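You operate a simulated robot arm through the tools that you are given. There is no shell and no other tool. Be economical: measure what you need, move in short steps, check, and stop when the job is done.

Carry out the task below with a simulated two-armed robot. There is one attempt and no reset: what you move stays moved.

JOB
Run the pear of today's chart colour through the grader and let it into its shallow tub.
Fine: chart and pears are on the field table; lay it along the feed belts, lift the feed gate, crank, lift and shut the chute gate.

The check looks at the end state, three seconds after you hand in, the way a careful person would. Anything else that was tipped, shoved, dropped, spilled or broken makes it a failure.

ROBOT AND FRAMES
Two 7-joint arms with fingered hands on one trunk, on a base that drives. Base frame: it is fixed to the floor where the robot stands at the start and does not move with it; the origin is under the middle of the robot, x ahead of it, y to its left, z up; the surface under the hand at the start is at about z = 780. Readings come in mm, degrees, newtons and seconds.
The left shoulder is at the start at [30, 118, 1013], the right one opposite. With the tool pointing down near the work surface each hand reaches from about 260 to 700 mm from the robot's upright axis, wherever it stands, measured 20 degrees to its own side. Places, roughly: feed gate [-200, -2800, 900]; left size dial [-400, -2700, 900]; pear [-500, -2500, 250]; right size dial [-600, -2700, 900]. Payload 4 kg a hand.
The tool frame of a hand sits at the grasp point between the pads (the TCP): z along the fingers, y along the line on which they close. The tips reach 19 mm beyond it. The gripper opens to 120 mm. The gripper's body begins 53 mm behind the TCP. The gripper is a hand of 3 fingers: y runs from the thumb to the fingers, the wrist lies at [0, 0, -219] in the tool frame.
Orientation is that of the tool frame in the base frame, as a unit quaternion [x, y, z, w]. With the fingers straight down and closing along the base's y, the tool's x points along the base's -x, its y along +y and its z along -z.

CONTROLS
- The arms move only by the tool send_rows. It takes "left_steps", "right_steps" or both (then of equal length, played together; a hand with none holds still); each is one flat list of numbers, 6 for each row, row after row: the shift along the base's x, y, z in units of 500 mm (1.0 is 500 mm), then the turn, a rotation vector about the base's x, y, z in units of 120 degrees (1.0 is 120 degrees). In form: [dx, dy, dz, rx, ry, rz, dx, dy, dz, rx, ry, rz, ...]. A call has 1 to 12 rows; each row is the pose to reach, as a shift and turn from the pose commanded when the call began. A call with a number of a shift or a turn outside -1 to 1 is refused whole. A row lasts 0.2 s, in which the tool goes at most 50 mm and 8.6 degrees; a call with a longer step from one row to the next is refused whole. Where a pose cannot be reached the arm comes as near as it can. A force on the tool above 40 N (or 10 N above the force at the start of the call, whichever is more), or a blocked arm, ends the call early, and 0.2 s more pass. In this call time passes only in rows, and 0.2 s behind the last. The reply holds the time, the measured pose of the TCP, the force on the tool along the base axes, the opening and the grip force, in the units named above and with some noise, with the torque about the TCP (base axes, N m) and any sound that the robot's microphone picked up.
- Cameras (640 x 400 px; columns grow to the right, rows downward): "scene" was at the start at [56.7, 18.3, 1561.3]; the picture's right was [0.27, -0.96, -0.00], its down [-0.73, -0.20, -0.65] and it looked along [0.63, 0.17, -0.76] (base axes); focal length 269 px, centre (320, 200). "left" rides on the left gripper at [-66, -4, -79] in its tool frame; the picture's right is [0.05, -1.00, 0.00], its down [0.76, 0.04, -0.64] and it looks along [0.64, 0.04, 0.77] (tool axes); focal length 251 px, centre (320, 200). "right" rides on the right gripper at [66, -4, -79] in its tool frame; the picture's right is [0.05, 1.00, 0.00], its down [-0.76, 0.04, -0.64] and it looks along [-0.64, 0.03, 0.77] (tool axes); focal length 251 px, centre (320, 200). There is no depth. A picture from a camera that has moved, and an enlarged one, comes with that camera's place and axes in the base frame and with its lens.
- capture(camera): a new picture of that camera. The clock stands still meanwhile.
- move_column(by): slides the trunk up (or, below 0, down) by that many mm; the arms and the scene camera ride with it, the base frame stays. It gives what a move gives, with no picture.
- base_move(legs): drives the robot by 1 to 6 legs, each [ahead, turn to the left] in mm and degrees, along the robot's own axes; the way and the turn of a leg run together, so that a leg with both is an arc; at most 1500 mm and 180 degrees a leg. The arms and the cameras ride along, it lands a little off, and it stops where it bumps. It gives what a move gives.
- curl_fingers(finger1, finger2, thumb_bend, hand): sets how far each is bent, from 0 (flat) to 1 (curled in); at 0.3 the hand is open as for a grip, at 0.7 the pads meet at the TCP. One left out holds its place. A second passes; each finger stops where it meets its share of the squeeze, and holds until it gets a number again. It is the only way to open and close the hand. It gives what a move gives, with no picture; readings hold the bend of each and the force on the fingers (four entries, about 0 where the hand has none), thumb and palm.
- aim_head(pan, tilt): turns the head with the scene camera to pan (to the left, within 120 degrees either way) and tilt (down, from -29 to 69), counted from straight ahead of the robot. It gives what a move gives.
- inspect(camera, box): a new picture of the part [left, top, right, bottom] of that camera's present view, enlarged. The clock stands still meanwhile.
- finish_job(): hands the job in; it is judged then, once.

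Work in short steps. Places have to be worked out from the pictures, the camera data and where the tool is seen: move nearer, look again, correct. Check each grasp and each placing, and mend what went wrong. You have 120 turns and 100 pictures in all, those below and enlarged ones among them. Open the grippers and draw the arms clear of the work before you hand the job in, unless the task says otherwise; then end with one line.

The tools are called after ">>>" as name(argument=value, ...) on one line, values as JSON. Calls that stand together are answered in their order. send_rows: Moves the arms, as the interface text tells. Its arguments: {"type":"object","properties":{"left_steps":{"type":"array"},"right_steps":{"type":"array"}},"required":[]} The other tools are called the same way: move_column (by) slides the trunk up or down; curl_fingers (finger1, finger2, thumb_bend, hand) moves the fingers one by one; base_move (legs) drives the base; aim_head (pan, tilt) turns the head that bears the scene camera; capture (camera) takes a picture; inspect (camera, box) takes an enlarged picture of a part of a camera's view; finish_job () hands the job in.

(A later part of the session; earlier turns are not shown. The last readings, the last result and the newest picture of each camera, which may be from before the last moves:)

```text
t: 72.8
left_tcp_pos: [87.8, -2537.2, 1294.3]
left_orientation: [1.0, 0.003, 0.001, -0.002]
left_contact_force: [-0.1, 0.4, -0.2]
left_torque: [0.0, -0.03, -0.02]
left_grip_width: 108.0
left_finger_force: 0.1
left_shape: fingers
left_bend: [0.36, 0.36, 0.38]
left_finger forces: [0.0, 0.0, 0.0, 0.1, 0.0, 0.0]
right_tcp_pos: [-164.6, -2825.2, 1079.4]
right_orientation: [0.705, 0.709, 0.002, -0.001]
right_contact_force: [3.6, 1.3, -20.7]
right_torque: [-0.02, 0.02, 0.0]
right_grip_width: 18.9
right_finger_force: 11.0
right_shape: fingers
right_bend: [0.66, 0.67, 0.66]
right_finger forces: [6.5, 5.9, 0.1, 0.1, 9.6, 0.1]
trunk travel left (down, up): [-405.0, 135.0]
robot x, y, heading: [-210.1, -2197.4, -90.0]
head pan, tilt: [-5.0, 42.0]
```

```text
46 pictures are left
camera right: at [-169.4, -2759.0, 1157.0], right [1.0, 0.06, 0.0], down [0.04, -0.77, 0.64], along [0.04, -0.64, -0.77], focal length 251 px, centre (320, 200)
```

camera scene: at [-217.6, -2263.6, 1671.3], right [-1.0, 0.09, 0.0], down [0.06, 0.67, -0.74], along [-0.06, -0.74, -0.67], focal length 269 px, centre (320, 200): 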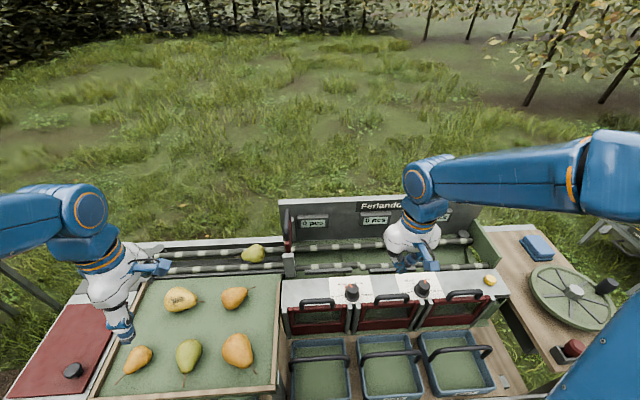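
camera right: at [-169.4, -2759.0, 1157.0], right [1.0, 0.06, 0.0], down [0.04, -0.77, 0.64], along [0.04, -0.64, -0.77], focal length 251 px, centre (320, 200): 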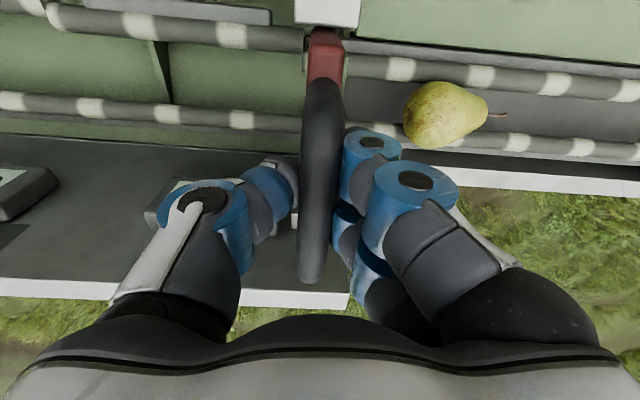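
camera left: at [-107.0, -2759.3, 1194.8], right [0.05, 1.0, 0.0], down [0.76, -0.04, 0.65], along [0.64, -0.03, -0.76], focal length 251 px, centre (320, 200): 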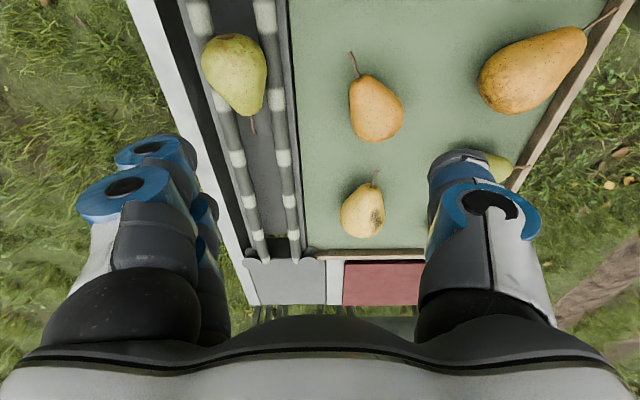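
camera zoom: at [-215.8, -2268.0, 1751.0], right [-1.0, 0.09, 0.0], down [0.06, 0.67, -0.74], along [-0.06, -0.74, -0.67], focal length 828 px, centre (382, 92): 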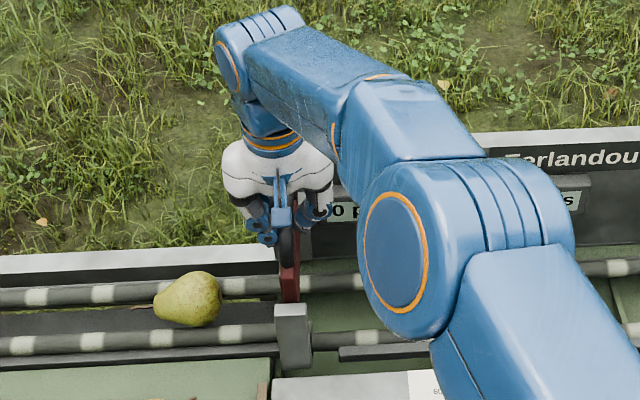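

The bar is still at z≈1072, so the gate is at its upper stop. I release gently and draw up and back.

>>> curl_fingers(hand="right", finger1=0.4, finger2=0.4, thumb_bend=0.4)

>>> send_rows(right_steps=[0, 0, 0.08, 0, 0, 0, 0, 0, 0.16, 0, 0, 0, 0, 0.02, 0.24, 0, 0, 0, 0, 0.1, 0.26, 0, 0, 0, 0, 0.19, 0.26, 0, 0, 0, -0.06, 0.26, 0.26, 0, 0, 0, -0.12, 0.32, 0.26, 0, 0, 0, -0.18, 0.38, 0.26, 0, 0, 0, -0.24, 0.44, 0.26, 0, 0, 0, -0.32, 0.48, 0.26, 0, 0, 0, -0.4, 0.5, 0.26, 0, 0, 0])

>>> aim_head(pan=-25, tilt=42)

>>> capture(camera="scene")

```text
t: 73.8
left_tcp_pos: [87.3, -2535.1, 1294.5]
left_orientation: [1.0, 0.004, 0.001, 0.0]
left_contact_force: [-0.6, 0.3, 0.1]
left_torque: [0.0, 0.0, 0.03]
left_grip_width: 107.7
left_finger_force: 0.0
left_shape: fingers
left_bend: [0.36, 0.36, 0.38]
left_finger forces: [0.0, 0.0, 0.0, 0.0, 0.0, 0.0]
right_tcp_pos: [-164.8, -2825.2, 1081.6]
right_orientation: [0.706, 0.708, 0.0, 0.001]
right_contact_force: [0.6, 0.0, 0.4]
right_torque: [0.01, 0.0, 0.01]
right_grip_width: 98.7
right_finger_force: 0.2
right_shape: fingers
right_bend: [0.4, 0.4, 0.4]
right_finger forces: [0.0, 0.0, 0.0, 0.0, 0.0, 0.0]
trunk travel left (down, up): [-405.0, 135.0]
robot x, y, heading: [-208.7, -2200.7, -90.1]
head pan, tilt: [-5.0, 42.0]
```

```text
t: 76.2
left_tcp_pos: [86.8, -2534.0, 1295.4]
left_orientation: [1.0, 0.004, 0.002, 0.0]
left_contact_force: [0.2, 0.6, 0.1]
left_torque: [-0.01, -0.03, -0.06]
left_grip_width: 108.1
left_finger_force: 0.1
left_shape: fingers
left_bend: [0.36, 0.36, 0.38]
left_finger forces: [0.0, 0.1, 0.1, 0.0, 0.0, 0.0]
right_tcp_pos: [-366.4, -2573.8, 1212.6]
right_orientation: [0.706, 0.708, 0.0, 0.001]
right_contact_force: [0.1, 0.5, -0.8]
right_torque: [-0.04, -0.01, 0.04]
right_grip_width: 98.8
right_finger_force: 0.0
right_shape: fingers
right_bend: [0.4, 0.4, 0.4]
right_finger forces: [0.0, 0.0, 0.1, 0.0, 0.0, 0.0]
trunk travel left (down, up): [-405.0, 135.0]
robot x, y, heading: [-211.6, -2202.0, -89.8]
head pan, tilt: [-5.0, 42.0]
```

```text
t: 77.1
left_tcp_pos: [86.8, -2534.0, 1294.9]
left_orientation: [1.0, 0.004, 0.001, -0.001]
left_contact_force: [0.0, 0.4, -0.4]
left_torque: [0.01, -0.01, 0.0]
left_grip_width: 108.2
left_finger_force: 0.1
left_shape: fingers
left_bend: [0.36, 0.36, 0.38]
left_finger forces: [0.1, 0.0, 0.0, 0.0, 0.0, 0.0]
right_tcp_pos: [-364.3, -2574.6, 1212.4]
right_orientation: [0.706, 0.708, 0.0, 0.0]
right_contact_force: [0.7, -0.5, -0.3]
right_torque: [0.03, -0.01, -0.03]
right_grip_width: 98.8
right_finger_force: 0.0
right_shape: fingers
right_bend: [0.4, 0.4, 0.4]
right_finger forces: [0.0, 0.0, 0.0, 0.0, 0.0, 0.0]
trunk travel left (down, up): [-405.0, 135.0]
robot x, y, heading: [-205.9, -2202.2, -90.0]
head pan, tilt: [-25.0, 42.0]
```

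```text
45 pictures are left
camera scene: at [-244.2, -2257.3, 1751.3], right [-0.91, 0.42, 0.0], down [0.28, 0.61, -0.74], along [-0.31, -0.67, -0.67], focal length 269 px, centre (320, 200)
```

scene: 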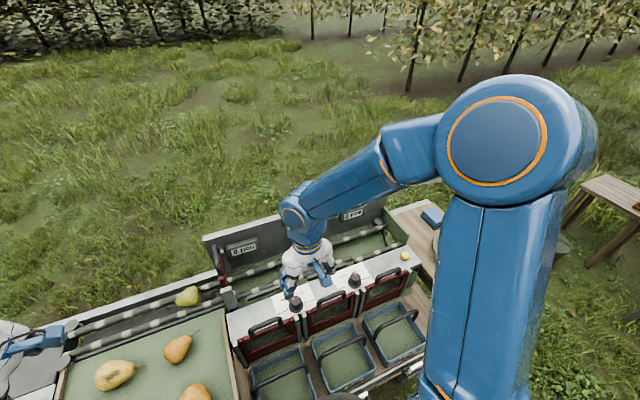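

Next the crank: I back off, shift to x≈-880 and face the bench there.

>>> base_move(legs=[[-200, 0], [0, -90], [680, 0], [0, 90], [150, 0]])

>>> aim_head(pan=-5, tilt=48)

>>> capture(camera="scene")

```text
t: 81.0
left_tcp_pos: [-278.2, -2439.2, 1294.8]
left_orientation: [0.906, -0.423, 0.002, 0.0]
left_contact_force: [-0.2, -0.1, 0.7]
left_torque: [-0.02, -0.02, -0.01]
left_grip_width: 107.7
left_finger_force: 0.1
left_shape: fingers
left_bend: [0.36, 0.36, 0.38]
left_finger forces: [0.0, 0.0, 0.0, 0.0, 0.0, 0.0]
right_tcp_pos: [-597.7, -2117.5, 1213.5]
right_orientation: [0.939, 0.343, -0.003, 0.001]
right_contact_force: [0.2, 0.7, -1.2]
right_torque: [-0.01, -0.02, 0.0]
right_grip_width: 99.1
right_finger_force: 0.1
right_shape: fingers
right_bend: [0.4, 0.4, 0.4]
right_finger forces: [0.0, 0.0, 0.0, 0.1, 0.0, 0.1]
trunk travel left (down, up): [-405.0, 135.0]
robot x, y, heading: [-178.7, -2032.3, -141.6]
head pan, tilt: [-25.0, 42.0]
stopped in leg 2: the robot was blocked; the commanded pose is now the measured one
```

```text
t: 81.8
left_tcp_pos: [-278.3, -2439.5, 1293.5]
left_orientation: [0.907, -0.422, 0.001, 0.0]
left_contact_force: [-0.1, -0.1, -0.5]
left_torque: [0.0, -0.02, 0.03]
left_grip_width: 108.0
left_finger_force: 0.1
left_shape: fingers
left_bend: [0.36, 0.36, 0.38]
left_finger forces: [0.0, 0.1, 0.0, 0.0, 0.0, 0.0]
right_tcp_pos: [-597.3, -2118.4, 1213.3]
right_orientation: [0.94, 0.342, -0.001, 0.001]
right_contact_force: [1.0, 0.7, -0.1]
right_torque: [-0.01, 0.01, 0.02]
right_grip_width: 98.9
right_finger_force: 0.1
right_shape: fingers
right_bend: [0.4, 0.4, 0.4]
right_finger forces: [0.0, 0.0, 0.0, 0.1, 0.0, 0.1]
trunk travel left (down, up): [-405.0, 135.0]
robot x, y, heading: [-182.5, -2028.4, -141.4]
head pan, tilt: [-5.0, 48.0]
```

```text
44 pictures are left
camera scene: at [-228.5, -2062.9, 1742.8], right [-0.55, 0.83, 0.0], down [0.62, 0.41, -0.67], along [-0.56, -0.37, -0.74], focal length 269 px, centre (320, 200)
```

scene: 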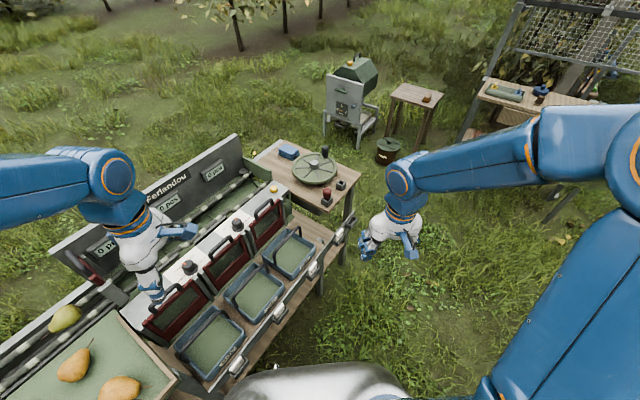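

The wide base brushed the bench while turning; pear and tubs look undisturbed. I back off further, then shift over.

>>> base_move(legs=[[-170, 0], [0, -38.5], [820, 0], [0, 90], [150, 0]])

>>> capture(camera="scene")

```text
t: 91.1
left_tcp_pos: [-887.6, -2360.9, 1294.9]
left_orientation: [0.941, -0.339, 0.001, -0.001]
left_contact_force: [-0.4, 0.0, -0.4]
left_torque: [-0.03, 0.04, -0.02]
left_grip_width: 108.1
left_finger_force: 0.1
left_shape: fingers
left_bend: [0.36, 0.36, 0.38]
left_finger forces: [0.1, 0.0, 0.0, 0.0, 0.0, 0.0]
right_tcp_pos: [-1262.5, -2102.3, 1212.7]
right_orientation: [0.904, 0.427, -0.001, 0.001]
right_contact_force: [0.4, -0.6, -0.4]
right_torque: [0.02, -0.01, 0.0]
right_grip_width: 99.3
right_finger_force: 0.0
right_shape: fingers
right_bend: [0.4, 0.4, 0.4]
right_finger forces: [0.0, 0.0, 0.1, 0.0, 0.0, 0.0]
trunk travel left (down, up): [-405.0, 135.0]
robot x, y, heading: [-895.8, -1908.9, -130.2]
head pan, tilt: [-5.0, 48.0]
stopped in leg 4: the robot was blocked; the commanded pose is now the measured one
```

```text
43 pictures are left
camera scene: at [-939.5, -1951.0, 1742.8], right [-0.71, 0.71, 0.0], down [0.53, 0.53, -0.67], along [-0.47, -0.47, -0.74], focal length 269 px, centre (320, 200)
```

scene: 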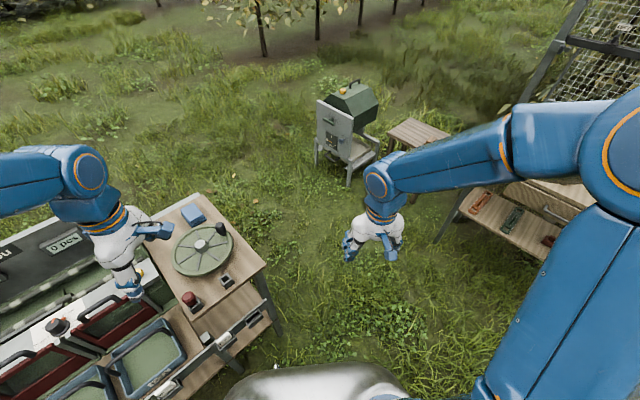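

I back off more, finish the turn, and approach at about x≈-740.

>>> base_move(legs=[[-260, 0], [0, 40.2], [300, 0]])

>>> aim_head(pan=-15, tilt=45)

>>> capture(camera="scene")

```text
t: 95.0
left_tcp_pos: [-443.5, -2062.2, 1295.0]
left_orientation: [1.0, -0.006, 0.002, -0.001]
left_contact_force: [0.0, -0.3, 0.6]
left_torque: [0.02, -0.04, -0.01]
left_grip_width: 108.0
left_finger_force: 0.1
left_shape: fingers
left_bend: [0.36, 0.36, 0.38]
left_finger forces: [0.0, 0.0, 0.1, 0.0, 0.1, 0.1]
right_tcp_pos: [-896.4, -2094.5, 1213.0]
right_orientation: [0.711, 0.703, -0.001, 0.001]
right_contact_force: [0.2, 0.4, 0.6]
right_torque: [-0.03, -0.02, 0.0]
right_grip_width: 99.3
right_finger_force: 0.1
right_shape: fingers
right_bend: [0.4, 0.4, 0.4]
right_finger forces: [0.1, 0.0, 0.0, 0.0, 0.1, 0.0]
trunk travel left (down, up): [-405.0, 135.0]
robot x, y, heading: [-772.3, -1713.2, -91.4]
head pan, tilt: [-5.0, 48.0]
stopped in leg 2: the robot was blocked; the commanded pose is now the measured one
```

```text
t: 95.7
left_tcp_pos: [-443.3, -2061.3, 1295.0]
left_orientation: [1.0, -0.006, 0.001, -0.001]
left_contact_force: [-0.1, 0.0, 0.1]
left_torque: [0.02, -0.01, -0.02]
left_grip_width: 108.2
left_finger_force: 0.0
left_shape: fingers
left_bend: [0.36, 0.36, 0.38]
left_finger forces: [0.1, 0.0, 0.0, 0.0, 0.1, 0.0]
right_tcp_pos: [-895.8, -2093.1, 1213.2]
right_orientation: [0.711, 0.703, -0.001, 0.001]
right_contact_force: [0.5, -0.3, -0.1]
right_torque: [0.01, -0.01, -0.01]
right_grip_width: 99.3
right_finger_force: 0.0
right_shape: fingers
right_bend: [0.4, 0.4, 0.4]
right_finger forces: [0.0, 0.0, 0.0, 0.0, 0.1, 0.0]
trunk travel left (down, up): [-405.0, 135.0]
robot x, y, heading: [-770.5, -1713.3, -91.7]
head pan, tilt: [-15.0, 45.0]
```

```text
42 pictures are left
camera scene: at [-793.3, -1772.9, 1747.0], right [-0.96, 0.28, 0.0], down [0.2, 0.68, -0.71], along [-0.2, -0.68, -0.71], focal length 269 px, centre (320, 200)
```

scene: 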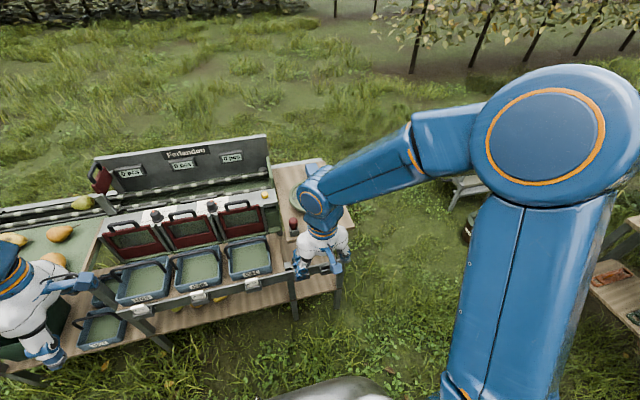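

Nearly facing; I drive ahead to y≈-2190.

>>> base_move(legs=[[470, 1.5]])

>>> capture(camera="scene")

```text
t: 98.6
left_tcp_pos: [-436.1, -2516.9, 1295.2]
left_orientation: [1.0, 0.011, 0.002, -0.002]
left_contact_force: [-0.2, -0.1, 0.8]
left_torque: [0.02, 0.02, -0.04]
left_grip_width: 108.1
left_finger_force: 0.0
left_shape: fingers
left_bend: [0.36, 0.36, 0.38]
left_finger forces: [0.0, 0.0, 0.1, 0.0, 0.0, 0.0]
right_tcp_pos: [-888.8, -2565.3, 1212.0]
right_orientation: [0.7, 0.714, -0.002, 0.001]
right_contact_force: [0.2, -0.8, -0.1]
right_torque: [0.07, 0.0, 0.01]
right_grip_width: 99.0
right_finger_force: 0.1
right_shape: fingers
right_bend: [0.4, 0.4, 0.4]
right_finger forces: [0.1, 0.1, 0.1, 0.1, 0.1, 0.0]
trunk travel left (down, up): [-405.0, 135.0]
robot x, y, heading: [-777.8, -2175.7, -88.6]
head pan, tilt: [-15.0, 45.0]
stopped in leg 1: the robot was blocked; the commanded pose is now the measured one
```

```text
41 pictures are left
camera scene: at [-797.9, -2241.9, 1746.9], right [-0.97, 0.23, 0.0], down [0.17, 0.69, -0.71], along [-0.17, -0.69, -0.71], focal length 269 px, centre (320, 200)
```

scene: 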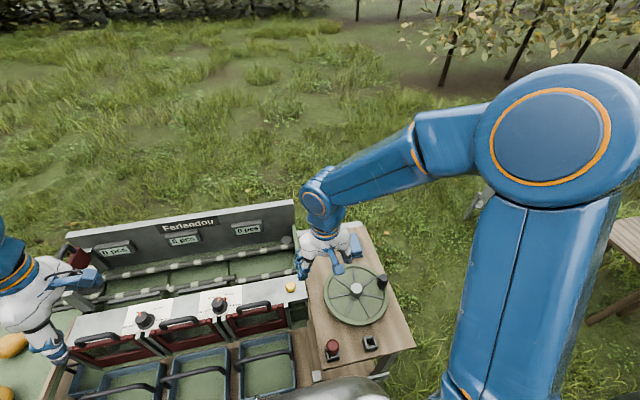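

I enlarge the crank and the right wrist view.

>>> inspect(camera="scene", box=[290, 230, 434, 380])

>>> capture(camera="right")

>>> inspect(camera="scene", box=[60, 270, 300, 400])

```text
2.67 times, centred on (362, 305) of scene
camera zoom: at [-797.9, -2241.9, 1746.9], right [-0.97, 0.23, 0.0], down [0.17, 0.69, -0.71], along [-0.17, -0.69, -0.71], focal length 718 px, centre (208, -80)
```

zoom: 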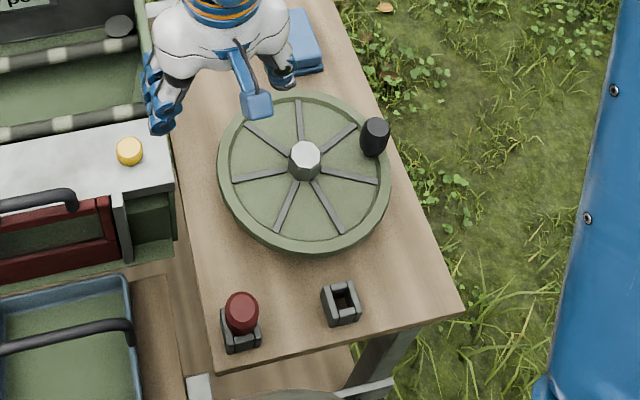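

```text
39 pictures are left
camera right: at [-893.2, -2498.3, 1289.8], right [1.0, 0.07, 0.0], down [0.06, -0.76, 0.64], along [0.05, -0.64, -0.76], focal length 251 px, centre (320, 200)
```

right: 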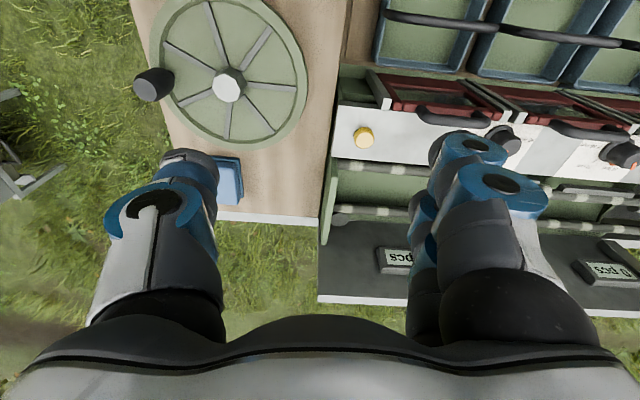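

```text
2.67 times, centred on (180, 335) of scene
camera zoom: at [-797.9, -2241.9, 1746.9], right [-0.97, 0.23, 0.0], down [0.17, 0.69, -0.71], along [-0.17, -0.69, -0.71], focal length 718 px, centre (693, -160)
```

zoom: 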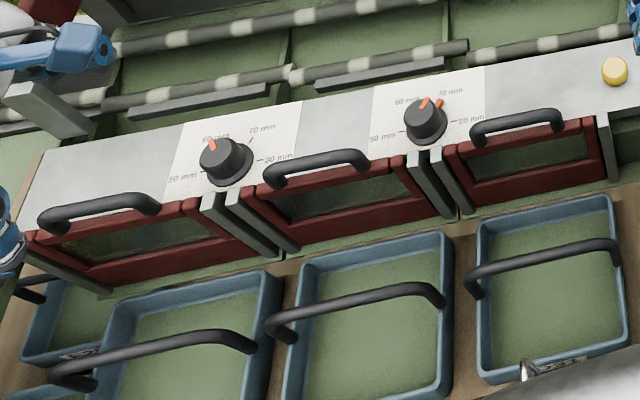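

Dials read 60 and 70 mm. Hub ≈(-1020, -2625), knob ≈(-1106, -2617) with top z≈944, radius ≈87 mm. I lower the trunk a bit and bring the open right hand over the knob.

>>> move_column(by=-100)

>>> send_rows(right_steps=[-0.08, -0.02, 0, 0, 0, 0, -0.16, -0.04, 0, 0, 0, 0, -0.24, -0.06, 0, 0, 0, 0, -0.32, -0.08, 0, 0, 0, 0, -0.4, -0.1, 0, 0, 0, 0, -0.434, -0.11, -0.05, 0, 0, 0, -0.434, -0.11, -0.1, 0, 0, 0])

>>> capture(camera="right")

```text
t: 99.9
left_tcp_pos: [-435.1, -2516.1, 1194.8]
left_orientation: [1.0, 0.01, 0.002, -0.002]
left_contact_force: [0.7, -0.1, 0.0]
left_torque: [-0.01, -0.02, 0.0]
left_grip_width: 107.8
left_finger_force: 0.1
left_shape: fingers
left_bend: [0.36, 0.36, 0.38]
left_finger forces: [0.0, 0.0, 0.1, 0.0, 0.0, 0.0]
right_tcp_pos: [-887.9, -2563.5, 1114.0]
right_orientation: [0.701, 0.713, -0.001, 0.001]
right_contact_force: [0.0, 0.6, 0.0]
right_torque: [0.0, 0.03, 0.0]
right_grip_width: 99.1
right_finger_force: 0.2
right_shape: fingers
right_bend: [0.4, 0.4, 0.4]
right_finger forces: [0.1, 0.0, 0.0, 0.0, 0.0, 0.0]
trunk travel left (down, up): [-305.0, 235.0]
robot x, y, heading: [-781.9, -2183.2, -88.4]
head pan, tilt: [-15.0, 45.0]
```

```text
t: 101.5
left_tcp_pos: [-436.7, -2516.7, 1194.7]
left_orientation: [1.0, 0.011, 0.002, -0.001]
left_contact_force: [1.0, -0.9, 0.2]
left_torque: [0.0, 0.01, 0.01]
left_grip_width: 108.1
left_finger_force: 0.0
left_shape: fingers
left_bend: [0.36, 0.36, 0.38]
left_finger forces: [0.1, 0.0, 0.0, 0.0, 0.0, 0.1]
right_tcp_pos: [-1104.3, -2617.3, 1063.8]
right_orientation: [0.7, 0.715, -0.001, 0.0]
right_contact_force: [0.5, 0.4, 0.2]
right_torque: [-0.03, 0.0, -0.02]
right_grip_width: 99.0
right_finger_force: 0.1
right_shape: fingers
right_bend: [0.4, 0.4, 0.4]
right_finger forces: [0.1, 0.1, 0.0, 0.0, 0.0, 0.1]
trunk travel left (down, up): [-305.0, 235.0]
robot x, y, heading: [-777.7, -2181.6, -88.6]
head pan, tilt: [-15.0, 45.0]
```

```text
37 pictures are left
camera right: at [-1110.2, -2551.3, 1141.4], right [1.0, 0.07, 0.0], down [0.06, -0.76, 0.65], along [0.05, -0.64, -0.76], focal length 251 px, centre (320, 200)
```

right: 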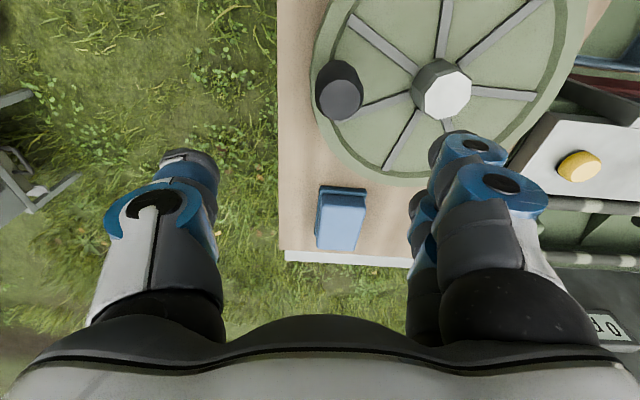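

Refined: knob at (-1091, -2604), top z≈968; hub at (-1008, -2605). I narrow the hand and go down over the knob.

>>> curl_fingers(hand="right", finger1=0.48, finger2=0.48, thumb_bend=0.48)

>>> send_rows(right_steps=[0.026, 0.026, -0.04, 0, 0, 0, 0.026, 0.026, -0.1, 0, 0, 0])

>>> capture(camera="right")

```text
t: 102.5
left_tcp_pos: [-436.0, -2515.8, 1193.8]
left_orientation: [1.0, 0.011, 0.002, -0.001]
left_contact_force: [0.1, -0.6, 0.7]
left_torque: [0.0, 0.01, 0.0]
left_grip_width: 108.1
left_finger_force: 0.0
left_shape: fingers
left_bend: [0.36, 0.36, 0.38]
left_finger forces: [0.0, 0.0, 0.1, 0.0, 0.0, 0.1]
right_tcp_pos: [-1104.6, -2616.9, 1063.0]
right_orientation: [0.7, 0.714, -0.001, 0.001]
right_contact_force: [0.1, -0.2, -0.4]
right_torque: [0.02, -0.03, -0.01]
right_grip_width: 74.9
right_finger_force: 0.1
right_shape: fingers
right_bend: [0.48, 0.48, 0.48]
right_finger forces: [0.0, 0.0, 0.0, 0.0, 0.1, 0.0]
trunk travel left (down, up): [-305.0, 235.0]
robot x, y, heading: [-780.7, -2178.7, -88.5]
head pan, tilt: [-15.0, 45.0]
```

```text
t: 103.1
left_tcp_pos: [-436.7, -2517.2, 1194.3]
left_orientation: [1.0, 0.01, 0.002, -0.001]
left_contact_force: [0.6, -0.5, 0.2]
left_torque: [0.05, -0.04, -0.02]
left_grip_width: 108.2
left_finger_force: 0.2
left_shape: fingers
left_bend: [0.36, 0.36, 0.38]
left_finger forces: [0.0, 0.1, 0.0, 0.0, 0.0, 0.0]
right_tcp_pos: [-1092.4, -2607.9, 1012.1]
right_orientation: [0.7, 0.714, 0.0, 0.001]
right_contact_force: [0.0, 0.0, 0.4]
right_torque: [0.02, 0.0, 0.03]
right_grip_width: 74.8
right_finger_force: 0.1
right_shape: fingers
right_bend: [0.48, 0.48, 0.48]
right_finger forces: [0.0, 0.0, 0.0, 0.0, 0.0, 0.1]
trunk travel left (down, up): [-305.0, 235.0]
robot x, y, heading: [-782.6, -2178.0, -88.8]
head pan, tilt: [-15.0, 45.0]
```

```text
36 pictures are left
camera right: at [-1098.0, -2540.4, 1091.2], right [1.0, 0.07, 0.0], down [0.06, -0.76, 0.65], along [0.05, -0.64, -0.76], focal length 251 px, centre (320, 200)
```

right: 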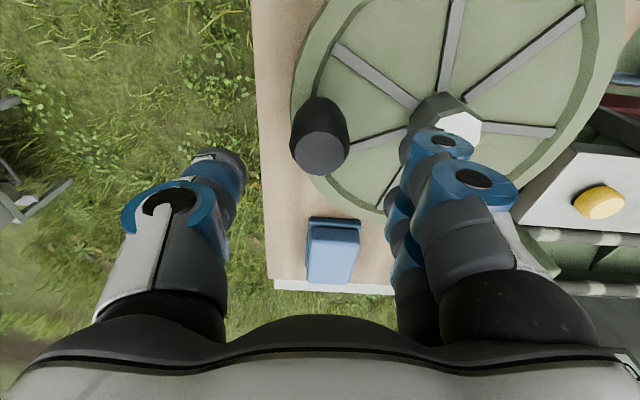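

Knob lies centred between the fingers. I descend to z≈950 and close.

>>> send_rows(right_steps=[0, 0, -0.05, 0, 0, 0, 0, 0, -0.1, 0, 0, 0, 0, 0, -0.124, 0, 0, 0])

>>> capture(camera="right")

>>> curl_fingers(hand="right", finger1=0.64, finger2=0.64, thumb_bend=0.64)

```text
t: 103.9
left_tcp_pos: [-436.0, -2516.8, 1195.3]
left_orientation: [1.0, 0.011, 0.002, -0.001]
left_contact_force: [-0.1, -0.3, 0.4]
left_torque: [0.03, 0.0, 0.01]
left_grip_width: 107.8
left_finger_force: 0.0
left_shape: fingers
left_bend: [0.36, 0.36, 0.38]
left_finger forces: [0.1, 0.1, 0.0, 0.1, 0.0, 0.1]
right_tcp_pos: [-1091.8, -2606.7, 951.5]
right_orientation: [0.701, 0.713, 0.0, 0.001]
right_contact_force: [-0.5, -0.1, -0.4]
right_torque: [-0.01, 0.01, -0.01]
right_grip_width: 74.9
right_finger_force: 0.1
right_shape: fingers
right_bend: [0.48, 0.48, 0.48]
right_finger forces: [0.1, 0.0, 0.0, 0.0, 0.0, 0.0]
trunk travel left (down, up): [-305.0, 235.0]
robot x, y, heading: [-778.5, -2178.6, -88.4]
head pan, tilt: [-15.0, 45.0]
```

```text
35 pictures are left
camera right: at [-1097.6, -2539.2, 1028.9], right [1.0, 0.07, 0.0], down [0.06, -0.76, 0.65], along [0.05, -0.64, -0.76], focal length 251 px, centre (320, 200)
```

right: 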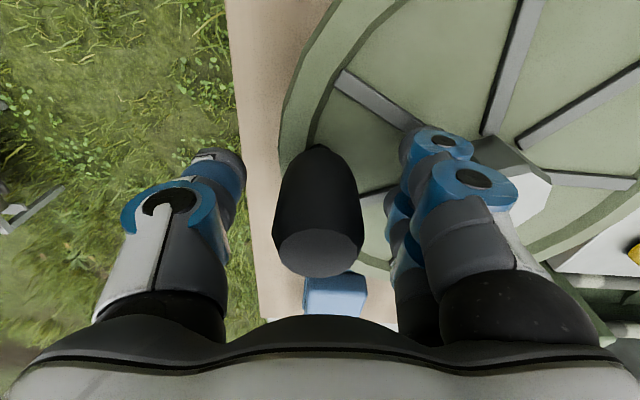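

```text
t: 104.9
left_tcp_pos: [-437.8, -2516.3, 1195.4]
left_orientation: [1.0, 0.01, 0.001, -0.001]
left_contact_force: [0.5, -0.7, -0.3]
left_torque: [0.0, -0.03, -0.01]
left_grip_width: 108.3
left_finger_force: 0.0
left_shape: fingers
left_bend: [0.36, 0.36, 0.38]
left_finger forces: [0.0, 0.0, 0.0, 0.0, 0.0, 0.1]
right_tcp_pos: [-1093.2, -2606.1, 951.0]
right_orientation: [0.7, 0.714, -0.001, 0.001]
right_contact_force: [-2.5, 0.9, -3.4]
right_torque: [-0.01, -0.03, 0.01]
right_grip_width: 33.9
right_finger_force: 3.7
right_shape: fingers
right_bend: [0.63, 0.63, 0.6]
right_finger forces: [1.0, 1.4, 0.0, 0.1, 5.5, 0.1]
trunk travel left (down, up): [-305.0, 235.0]
robot x, y, heading: [-780.1, -2180.2, -88.4]
head pan, tilt: [-15.0, 45.0]
```

Knob held. I try a quarter turn clockwise (seen from above), radius 84 mm, and watch force and pear.

>>> send_rows(right_steps=[0.0101, 0.0575, 0, 0, 0, 0, 0.0393, 0.108, 0, 0, 0, 0, 0.084, 0.1455, 0, 0, 0, 0, 0.1388, 0.1654, 0, 0, 0, 0])

>>> aim_head(pan=15, tilt=42)

>>> capture(camera="scene")

```text
t: 105.9
left_tcp_pos: [-434.9, -2514.1, 1193.3]
left_orientation: [1.0, 0.011, 0.0, -0.001]
left_contact_force: [-0.1, -0.6, -0.2]
left_torque: [0.02, -0.02, 0.02]
left_grip_width: 108.1
left_finger_force: 0.1
left_shape: fingers
left_bend: [0.36, 0.36, 0.38]
left_finger forces: [0.1, 0.1, 0.0, 0.1, 0.1, 0.1]
right_tcp_pos: [-1020.9, -2521.9, 953.5]
right_orientation: [0.7, 0.714, -0.001, 0.001]
right_contact_force: [0.0, 3.2, 1.2]
right_torque: [0.04, -0.04, 0.01]
right_grip_width: 32.7
right_finger_force: 4.0
right_shape: fingers
right_bend: [0.63, 0.62, 0.6]
right_finger forces: [1.3, 3.1, 0.1, 0.0, 4.3, 0.1]
trunk travel left (down, up): [-305.0, 235.0]
robot x, y, heading: [-779.4, -2180.2, -88.6]
head pan, tilt: [-15.0, 45.0]
```

```text
t: 106.9
left_tcp_pos: [-435.8, -2515.2, 1195.5]
left_orientation: [1.0, 0.011, 0.002, -0.001]
left_contact_force: [-0.8, 0.0, 0.2]
left_torque: [0.0, 0.01, -0.02]
left_grip_width: 108.1
left_finger_force: 0.1
left_shape: fingers
left_bend: [0.36, 0.36, 0.38]
left_finger forces: [0.0, 0.0, 0.0, 0.0, 0.1, 0.0]
right_tcp_pos: [-1022.8, -2522.4, 953.2]
right_orientation: [0.701, 0.713, -0.001, 0.002]
right_contact_force: [-0.4, 3.3, 1.1]
right_torque: [0.04, -0.03, 0.01]
right_grip_width: 32.2
right_finger_force: 4.5
right_shape: fingers
right_bend: [0.63, 0.62, 0.61]
right_finger forces: [1.7, 3.2, 0.0, 0.0, 4.2, 0.0]
trunk travel left (down, up): [-305.0, 235.0]
robot x, y, heading: [-779.4, -2179.0, -88.7]
head pan, tilt: [15.0, 42.0]
```

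```text
34 pictures are left
camera scene: at [-755.2, -2240.2, 1651.3], right [-0.96, -0.28, 0.0], down [-0.19, 0.64, -0.74], along [0.21, -0.71, -0.67], focal length 269 px, centre (320, 200)
```

scene: 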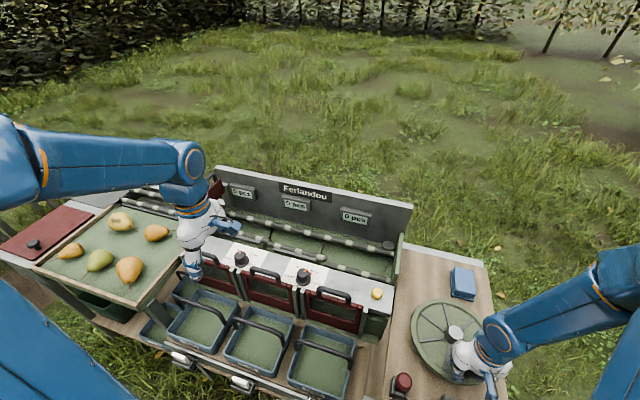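

The wheel turns easily. I shift the left arm out of the line of sight to the pear and look.

>>> send_rows(left_steps=[-0.04, 0.08, 0, 0, 0, 0, -0.08, 0.16, -0.04, 0, 0, 0, -0.12, 0.22, -0.1, 0, 0, 0, -0.12, 0.22, -0.18, 0, 0, 0])

>>> inspect(camera="scene", box=[80, 150, 420, 362])

```text
t: 107.9
left_tcp_pos: [-491.6, -2416.0, 1108.2]
left_orientation: [1.0, 0.01, 0.001, -0.002]
left_contact_force: [-0.5, -0.2, 0.2]
left_torque: [0.01, 0.04, -0.02]
left_grip_width: 107.9
left_finger_force: 0.1
left_shape: fingers
left_bend: [0.36, 0.36, 0.38]
left_finger forces: [0.0, 0.0, 0.0, 0.0, 0.1, 0.0]
left hand out of reach, approached as far as the arm can: row 4
right_tcp_pos: [-1021.8, -2523.4, 952.7]
right_orientation: [0.7, 0.714, 0.0, 0.0]
right_contact_force: [-1.4, 2.6, 1.2]
right_torque: [0.03, 0.01, 0.0]
right_grip_width: 32.4
right_finger_force: 4.7
right_shape: fingers
right_bend: [0.63, 0.62, 0.61]
right_finger forces: [1.5, 2.7, 0.0, 0.0, 5.5, 0.0]
trunk travel left (down, up): [-305.0, 235.0]
robot x, y, heading: [-778.8, -2177.7, -88.6]
head pan, tilt: [15.0, 42.0]
```

```text
1.88 times, centred on (250, 256) of scene
camera zoom: at [-754.3, -2242.8, 1651.2], right [-0.96, -0.28, 0.0], down [-0.19, 0.64, -0.74], along [0.21, -0.71, -0.67], focal length 506 px, centre (452, 95)
```

zoom: 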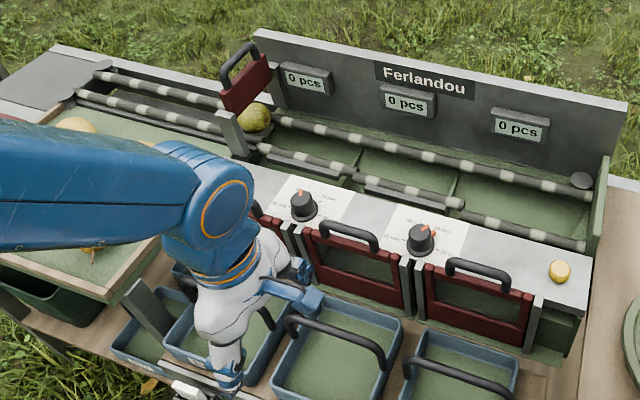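

The pear has moved under the gate toward -x: clockwise is right. I continue by another 120°.

>>> send_rows(right_steps=[0.0583, 0, 0, 0, 0, 0, 0.1132, -0.02, 0, 0, 0, 0, 0.1579, -0.0575, 0, 0, 0, 0, 0.187, -0.108, 0, 0, 0, 0, 0.1972, -0.1654, 0, 0, 0, 0, 0.187, -0.2229, 0, 0, 0, 0])

>>> inspect(camera="scene", box=[80, 150, 420, 362])

```text
t: 109.3
left_tcp_pos: [-490.4, -2416.1, 1111.0]
left_orientation: [1.0, 0.011, 0.002, -0.003]
left_contact_force: [0.8, -0.3, 0.4]
left_torque: [-0.02, 0.0, 0.0]
left_grip_width: 108.2
left_finger_force: 0.2
left_shape: fingers
left_bend: [0.36, 0.36, 0.38]
left_finger forces: [0.0, 0.0, 0.0, 0.0, 0.0, 0.1]
right_tcp_pos: [-928.4, -2634.2, 951.7]
right_orientation: [0.7, 0.714, -0.002, 0.002]
right_contact_force: [-0.6, 0.2, 6.0]
right_torque: [0.05, 0.0, -0.03]
right_grip_width: 32.3
right_finger_force: 5.4
right_shape: fingers
right_bend: [0.63, 0.63, 0.61]
right_finger forces: [2.3, 2.8, 0.0, 0.0, 6.2, 0.0]
trunk travel left (down, up): [-305.0, 235.0]
robot x, y, heading: [-778.9, -2180.9, -88.4]
head pan, tilt: [15.0, 42.0]
```

```text
1.88 times, centred on (250, 256) of scene
camera zoom: at [-755.8, -2240.7, 1651.4], right [-0.96, -0.28, 0.0], down [-0.19, 0.64, -0.74], along [0.21, -0.71, -0.67], focal length 506 px, centre (452, 95)
```

zoom: 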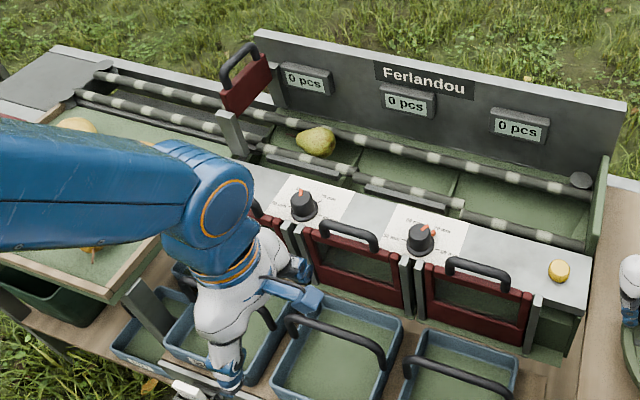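

Pear travels on through section one. I go on by 140°.

>>> send_rows(right_steps=[-0.0292, -0.0505, 0, 0, 0, 0, -0.0739, -0.088, 0, 0, 0, 0, -0.1287, -0.108, 0, 0, 0, 0, -0.187, -0.108, 0, 0, 0, 0, -0.2419, -0.088, 0, 0, 0, 0, -0.2866, -0.0505, 0, 0, 0, 0, -0.3158, 0, 0, 0, 0, 0])

>>> inspect(camera="scene", box=[80, 150, 420, 362])

```text
t: 110.9
left_tcp_pos: [-492.0, -2414.2, 1109.8]
left_orientation: [1.0, 0.01, 0.002, -0.001]
left_contact_force: [0.0, -0.3, 0.5]
left_torque: [-0.06, -0.04, 0.01]
left_grip_width: 107.9
left_finger_force: 0.0
left_shape: fingers
left_bend: [0.36, 0.36, 0.38]
left_finger forces: [0.1, 0.0, 0.1, 0.0, 0.0, 0.0]
right_tcp_pos: [-1088.3, -2630.8, 953.1]
right_orientation: [0.7, 0.714, -0.001, 0.001]
right_contact_force: [-5.9, -2.5, 6.0]
right_torque: [-0.06, 0.15, -0.04]
right_grip_width: 31.1
right_finger_force: 5.2
right_shape: fingers
right_bend: [0.64, 0.63, 0.62]
right_finger forces: [0.0, 3.0, 0.1, 0.0, 8.0, 0.0]
trunk travel left (down, up): [-305.0, 235.0]
robot x, y, heading: [-780.4, -2180.2, -88.6]
head pan, tilt: [15.0, 42.0]
```

```text
1.88 times, centred on (250, 256) of scene
camera zoom: at [-755.9, -2239.4, 1651.4], right [-0.96, -0.28, 0.0], down [-0.19, 0.64, -0.74], along [0.21, -0.71, -0.67], focal length 506 px, centre (452, 95)
```

zoom: 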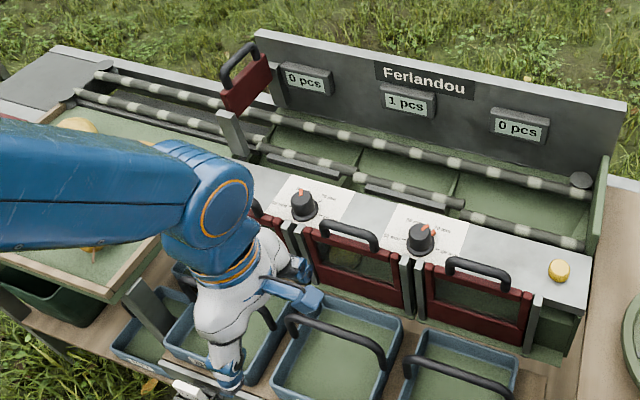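

The middle counter shows "1 pcs": the pear lies in the middle chute (70 mm, tub C46). I release the crank, rise, and look closely at the middle gate.

>>> curl_fingers(hand="right", finger1=0.5, finger2=0.5, thumb_bend=0.5)

>>> send_rows(right_steps=[0, 0, 0.05, 0, 0, 0, 0, 0, 0.12, 0, 0, 0, 0, 0, 0.2, 0, 0, 0, 0, 0, 0.28, 0, 0, 0, 0.02, 0.08, 0.32, 0, 0, 0, 0.04, 0.16, 0.34, 0, 0, 0, 0.06, 0.22, 0.34, 0, 0, 0])

>>> inspect(camera="scene", box=[190, 240, 350, 390])

>>> capture(camera="left")

```text
t: 111.9
left_tcp_pos: [-490.4, -2415.3, 1109.9]
left_orientation: [1.0, 0.011, 0.001, -0.002]
left_contact_force: [1.1, 1.1, 1.1]
left_torque: [-0.02, -0.02, 0.0]
left_grip_width: 108.0
left_finger_force: 0.1
left_shape: fingers
left_bend: [0.36, 0.36, 0.38]
left_finger forces: [0.0, 0.0, 0.0, 0.0, 0.1, 0.1]
right_tcp_pos: [-1086.8, -2632.9, 951.3]
right_orientation: [0.7, 0.714, -0.001, 0.001]
right_contact_force: [0.8, 0.8, -0.1]
right_torque: [0.0, 0.0, 0.03]
right_grip_width: 68.1
right_finger_force: 0.0
right_shape: fingers
right_bend: [0.5, 0.5, 0.5]
right_finger forces: [0.1, 0.1, 0.1, 0.1, 0.1, 0.0]
trunk travel left (down, up): [-305.0, 235.0]
robot x, y, heading: [-780.3, -2180.9, -88.4]
head pan, tilt: [15.0, 42.0]
```

```text
t: 113.5
left_tcp_pos: [-490.0, -2414.9, 1109.6]
left_orientation: [1.0, 0.011, 0.002, 0.0]
left_contact_force: [0.2, -0.3, -0.1]
left_torque: [-0.01, -0.03, -0.02]
left_grip_width: 108.0
left_finger_force: 0.0
left_shape: fingers
left_bend: [0.36, 0.36, 0.38]
left_finger forces: [0.0, 0.0, 0.0, 0.0, 0.0, 0.1]
right_tcp_pos: [-1057.1, -2523.6, 1122.0]
right_orientation: [0.701, 0.713, -0.001, 0.001]
right_contact_force: [-1.5, 0.1, 0.3]
right_torque: [0.01, 0.02, 0.01]
right_grip_width: 68.3
right_finger_force: 0.1
right_shape: fingers
right_bend: [0.5, 0.5, 0.5]
right_finger forces: [0.0, 0.0, 0.1, 0.0, 0.1, 0.1]
trunk travel left (down, up): [-305.0, 235.0]
robot x, y, heading: [-780.1, -2176.7, -88.6]
head pan, tilt: [15.0, 42.0]
```

```text
2.67 times, centred on (270, 315) of scene
camera zoom: at [-754.8, -2239.8, 1651.3], right [-0.96, -0.28, 0.0], down [-0.19, 0.64, -0.74], along [0.21, -0.71, -0.67], focal length 718 px, centre (453, -107)
```

zoom: 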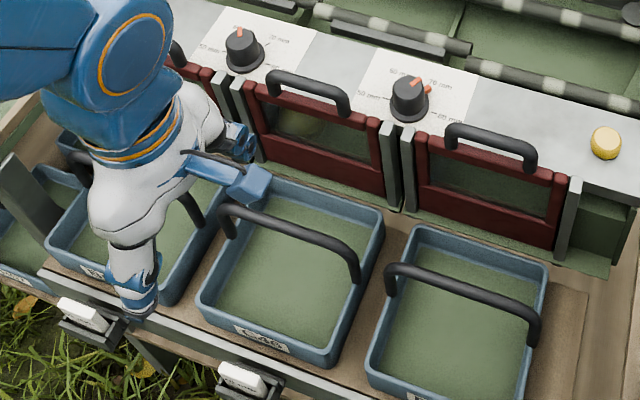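

```text
29 pictures are left
camera left: at [-556.9, -2412.9, 1187.2], right [0.03, 1.0, 0.0], down [0.76, -0.03, 0.65], along [0.64, -0.02, -0.76], focal length 251 px, centre (320, 200)
```

left: 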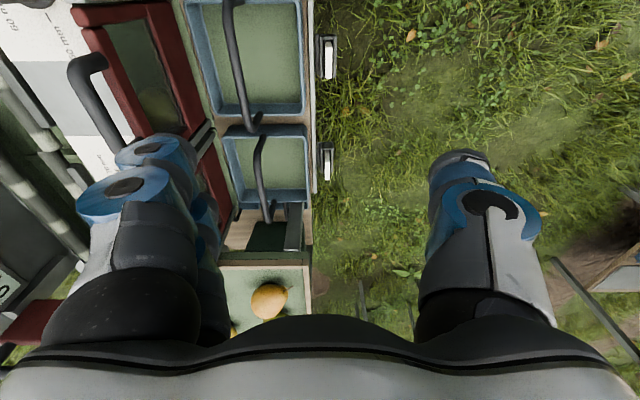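

Triangulated: handle bar of the middle gate from x≈-508 to -409, y≈-2638, z≈917; plate behind at z≈900. I narrow the left hand a bit and bring it above.

>>> curl_fingers(hand="left", finger1=0.46, finger2=0.46, thumb_bend=0.46)

>>> send_rows(left_steps=[0.01, -0.08, 0, 0, 0, 0, 0.02, -0.16, 0, 0, 0, 0, 0.04, -0.24, 0, 0, 0, 0, 0.05, -0.32, 0, 0, 0, 0, 0.06, -0.4, 0, 0, 0, 0, 0.066, -0.45, 0, 0, 0, 0, 0.066, -0.45, -0.09, 0, 0, 0, 0.066, -0.45, -0.18, 0, 0, 0])

>>> capture(camera="left")

>>> inspect(camera="scene", box=[190, 230, 350, 330])

```text
t: 114.5
left_tcp_pos: [-490.5, -2415.3, 1109.9]
left_orientation: [1.0, 0.011, 0.001, -0.003]
left_contact_force: [-0.7, -0.3, 0.3]
left_torque: [0.01, 0.0, -0.01]
left_grip_width: 81.2
left_finger_force: 0.1
left_shape: fingers
left_bend: [0.46, 0.46, 0.46]
left_finger forces: [0.0, 0.0, 0.0, 0.0, 0.0, 0.0]
right_tcp_pos: [-1056.8, -2524.2, 1121.2]
right_orientation: [0.7, 0.714, -0.001, 0.002]
right_contact_force: [0.5, -0.5, 0.1]
right_torque: [0.02, -0.01, -0.03]
right_grip_width: 68.0
right_finger_force: 0.1
right_shape: fingers
right_bend: [0.5, 0.5, 0.5]
right_finger forces: [0.1, 0.0, 0.1, 0.0, 0.0, 0.0]
trunk travel left (down, up): [-305.0, 235.0]
robot x, y, heading: [-777.1, -2179.0, -88.7]
head pan, tilt: [15.0, 42.0]
```

```text
t: 116.3
left_tcp_pos: [-456.3, -2642.9, 1017.6]
left_orientation: [1.0, 0.01, 0.002, -0.001]
left_contact_force: [-0.4, 0.1, -0.4]
left_torque: [0.02, 0.01, -0.05]
left_grip_width: 80.8
left_finger_force: 0.0
left_shape: fingers
left_bend: [0.46, 0.46, 0.46]
left_finger forces: [0.0, 0.0, 0.0, 0.1, 0.0, 0.0]
right_tcp_pos: [-1057.2, -2524.5, 1119.8]
right_orientation: [0.7, 0.714, -0.001, 0.001]
right_contact_force: [-0.3, 0.4, 1.2]
right_torque: [0.03, -0.03, 0.0]
right_grip_width: 68.2
right_finger_force: 0.0
right_shape: fingers
right_bend: [0.5, 0.5, 0.5]
right_finger forces: [0.0, 0.0, 0.1, 0.0, 0.0, 0.0]
trunk travel left (down, up): [-305.0, 235.0]
robot x, y, heading: [-778.6, -2180.6, -88.8]
head pan, tilt: [15.0, 42.0]
```

```text
28 pictures are left
camera left: at [-523.0, -2640.8, 1094.5], right [0.03, 1.0, 0.0], down [0.76, -0.03, 0.65], along [0.65, -0.02, -0.76], focal length 251 px, centre (320, 200)
```

left: 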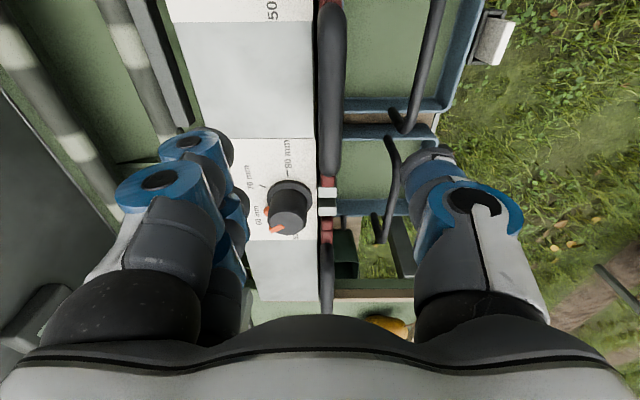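

```text
4.00 times, centred on (270, 280) of scene
camera zoom: at [-754.8, -2241.8, 1651.2], right [-0.96, -0.28, 0.0], down [-0.19, 0.64, -0.74], along [0.21, -0.71, -0.67], focal length 1076 px, centre (520, -120)
```

zoom: 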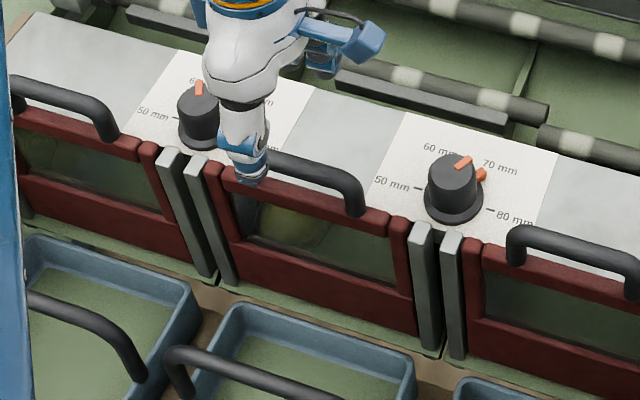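

Bar centre ≈(-457, -2633). I lower carefully to z≈924.

>>> send_rows(left_steps=[0, 0.016, -0.07, 0, 0, 0, 0, 0.016, -0.14, 0, 0, 0, 0, 0.016, -0.175, 0, 0, 0, 0, 0.016, -0.186, 0, 0, 0])

>>> capture(camera="left")

>>> inspect(camera="scene", box=[220, 250, 300, 300])

```text
t: 117.3
left_tcp_pos: [-458.7, -2630.5, 925.9]
left_orientation: [1.0, 0.011, 0.002, -0.002]
left_contact_force: [0.4, -0.4, -0.3]
left_torque: [0.03, 0.0, 0.03]
left_grip_width: 81.3
left_finger_force: 0.0
left_shape: fingers
left_bend: [0.46, 0.46, 0.46]
left_finger forces: [0.1, 0.1, 0.0, 0.1, 0.0, 0.0]
right_tcp_pos: [-1056.4, -2524.8, 1120.7]
right_orientation: [0.7, 0.714, -0.001, 0.001]
right_contact_force: [0.4, 0.1, 0.2]
right_torque: [0.01, 0.0, 0.01]
right_grip_width: 68.0
right_finger_force: 0.0
right_shape: fingers
right_bend: [0.5, 0.5, 0.5]
right_finger forces: [0.1, 0.0, 0.0, 0.0, 0.0, 0.0]
trunk travel left (down, up): [-305.0, 235.0]
robot x, y, heading: [-778.0, -2183.0, -88.5]
head pan, tilt: [15.0, 42.0]
```

```text
26 pictures are left
camera left: at [-525.3, -2628.9, 1002.7], right [0.03, 1.0, 0.0], down [0.76, -0.03, 0.65], along [0.65, -0.02, -0.76], focal length 251 px, centre (320, 200)
```

left: 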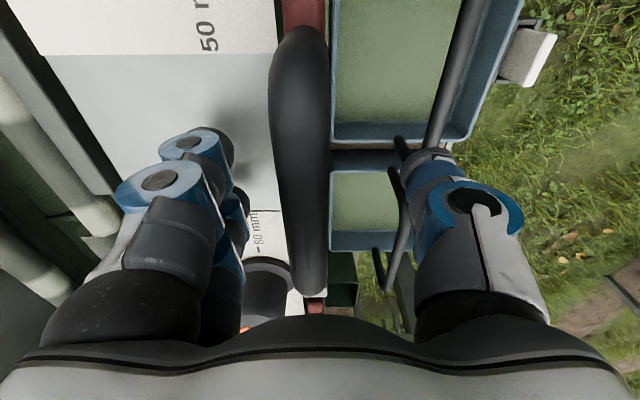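

```text
8.00 times, centred on (260, 275) of scene
camera zoom: at [-755.2, -2241.0, 1651.3], right [-0.96, -0.28, 0.0], down [-0.19, 0.64, -0.74], along [0.21, -0.71, -0.67], focal length 2153 px, centre (800, -400)
```

zoom: 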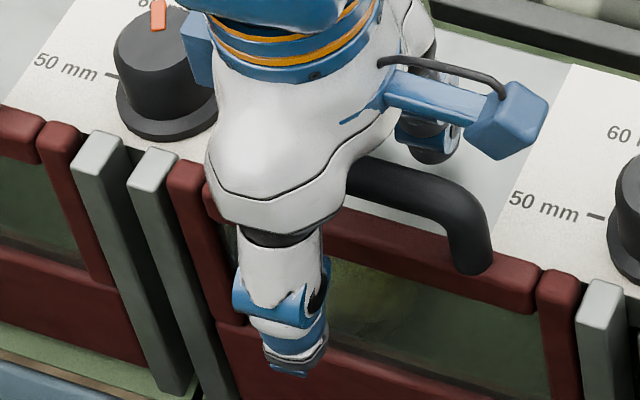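

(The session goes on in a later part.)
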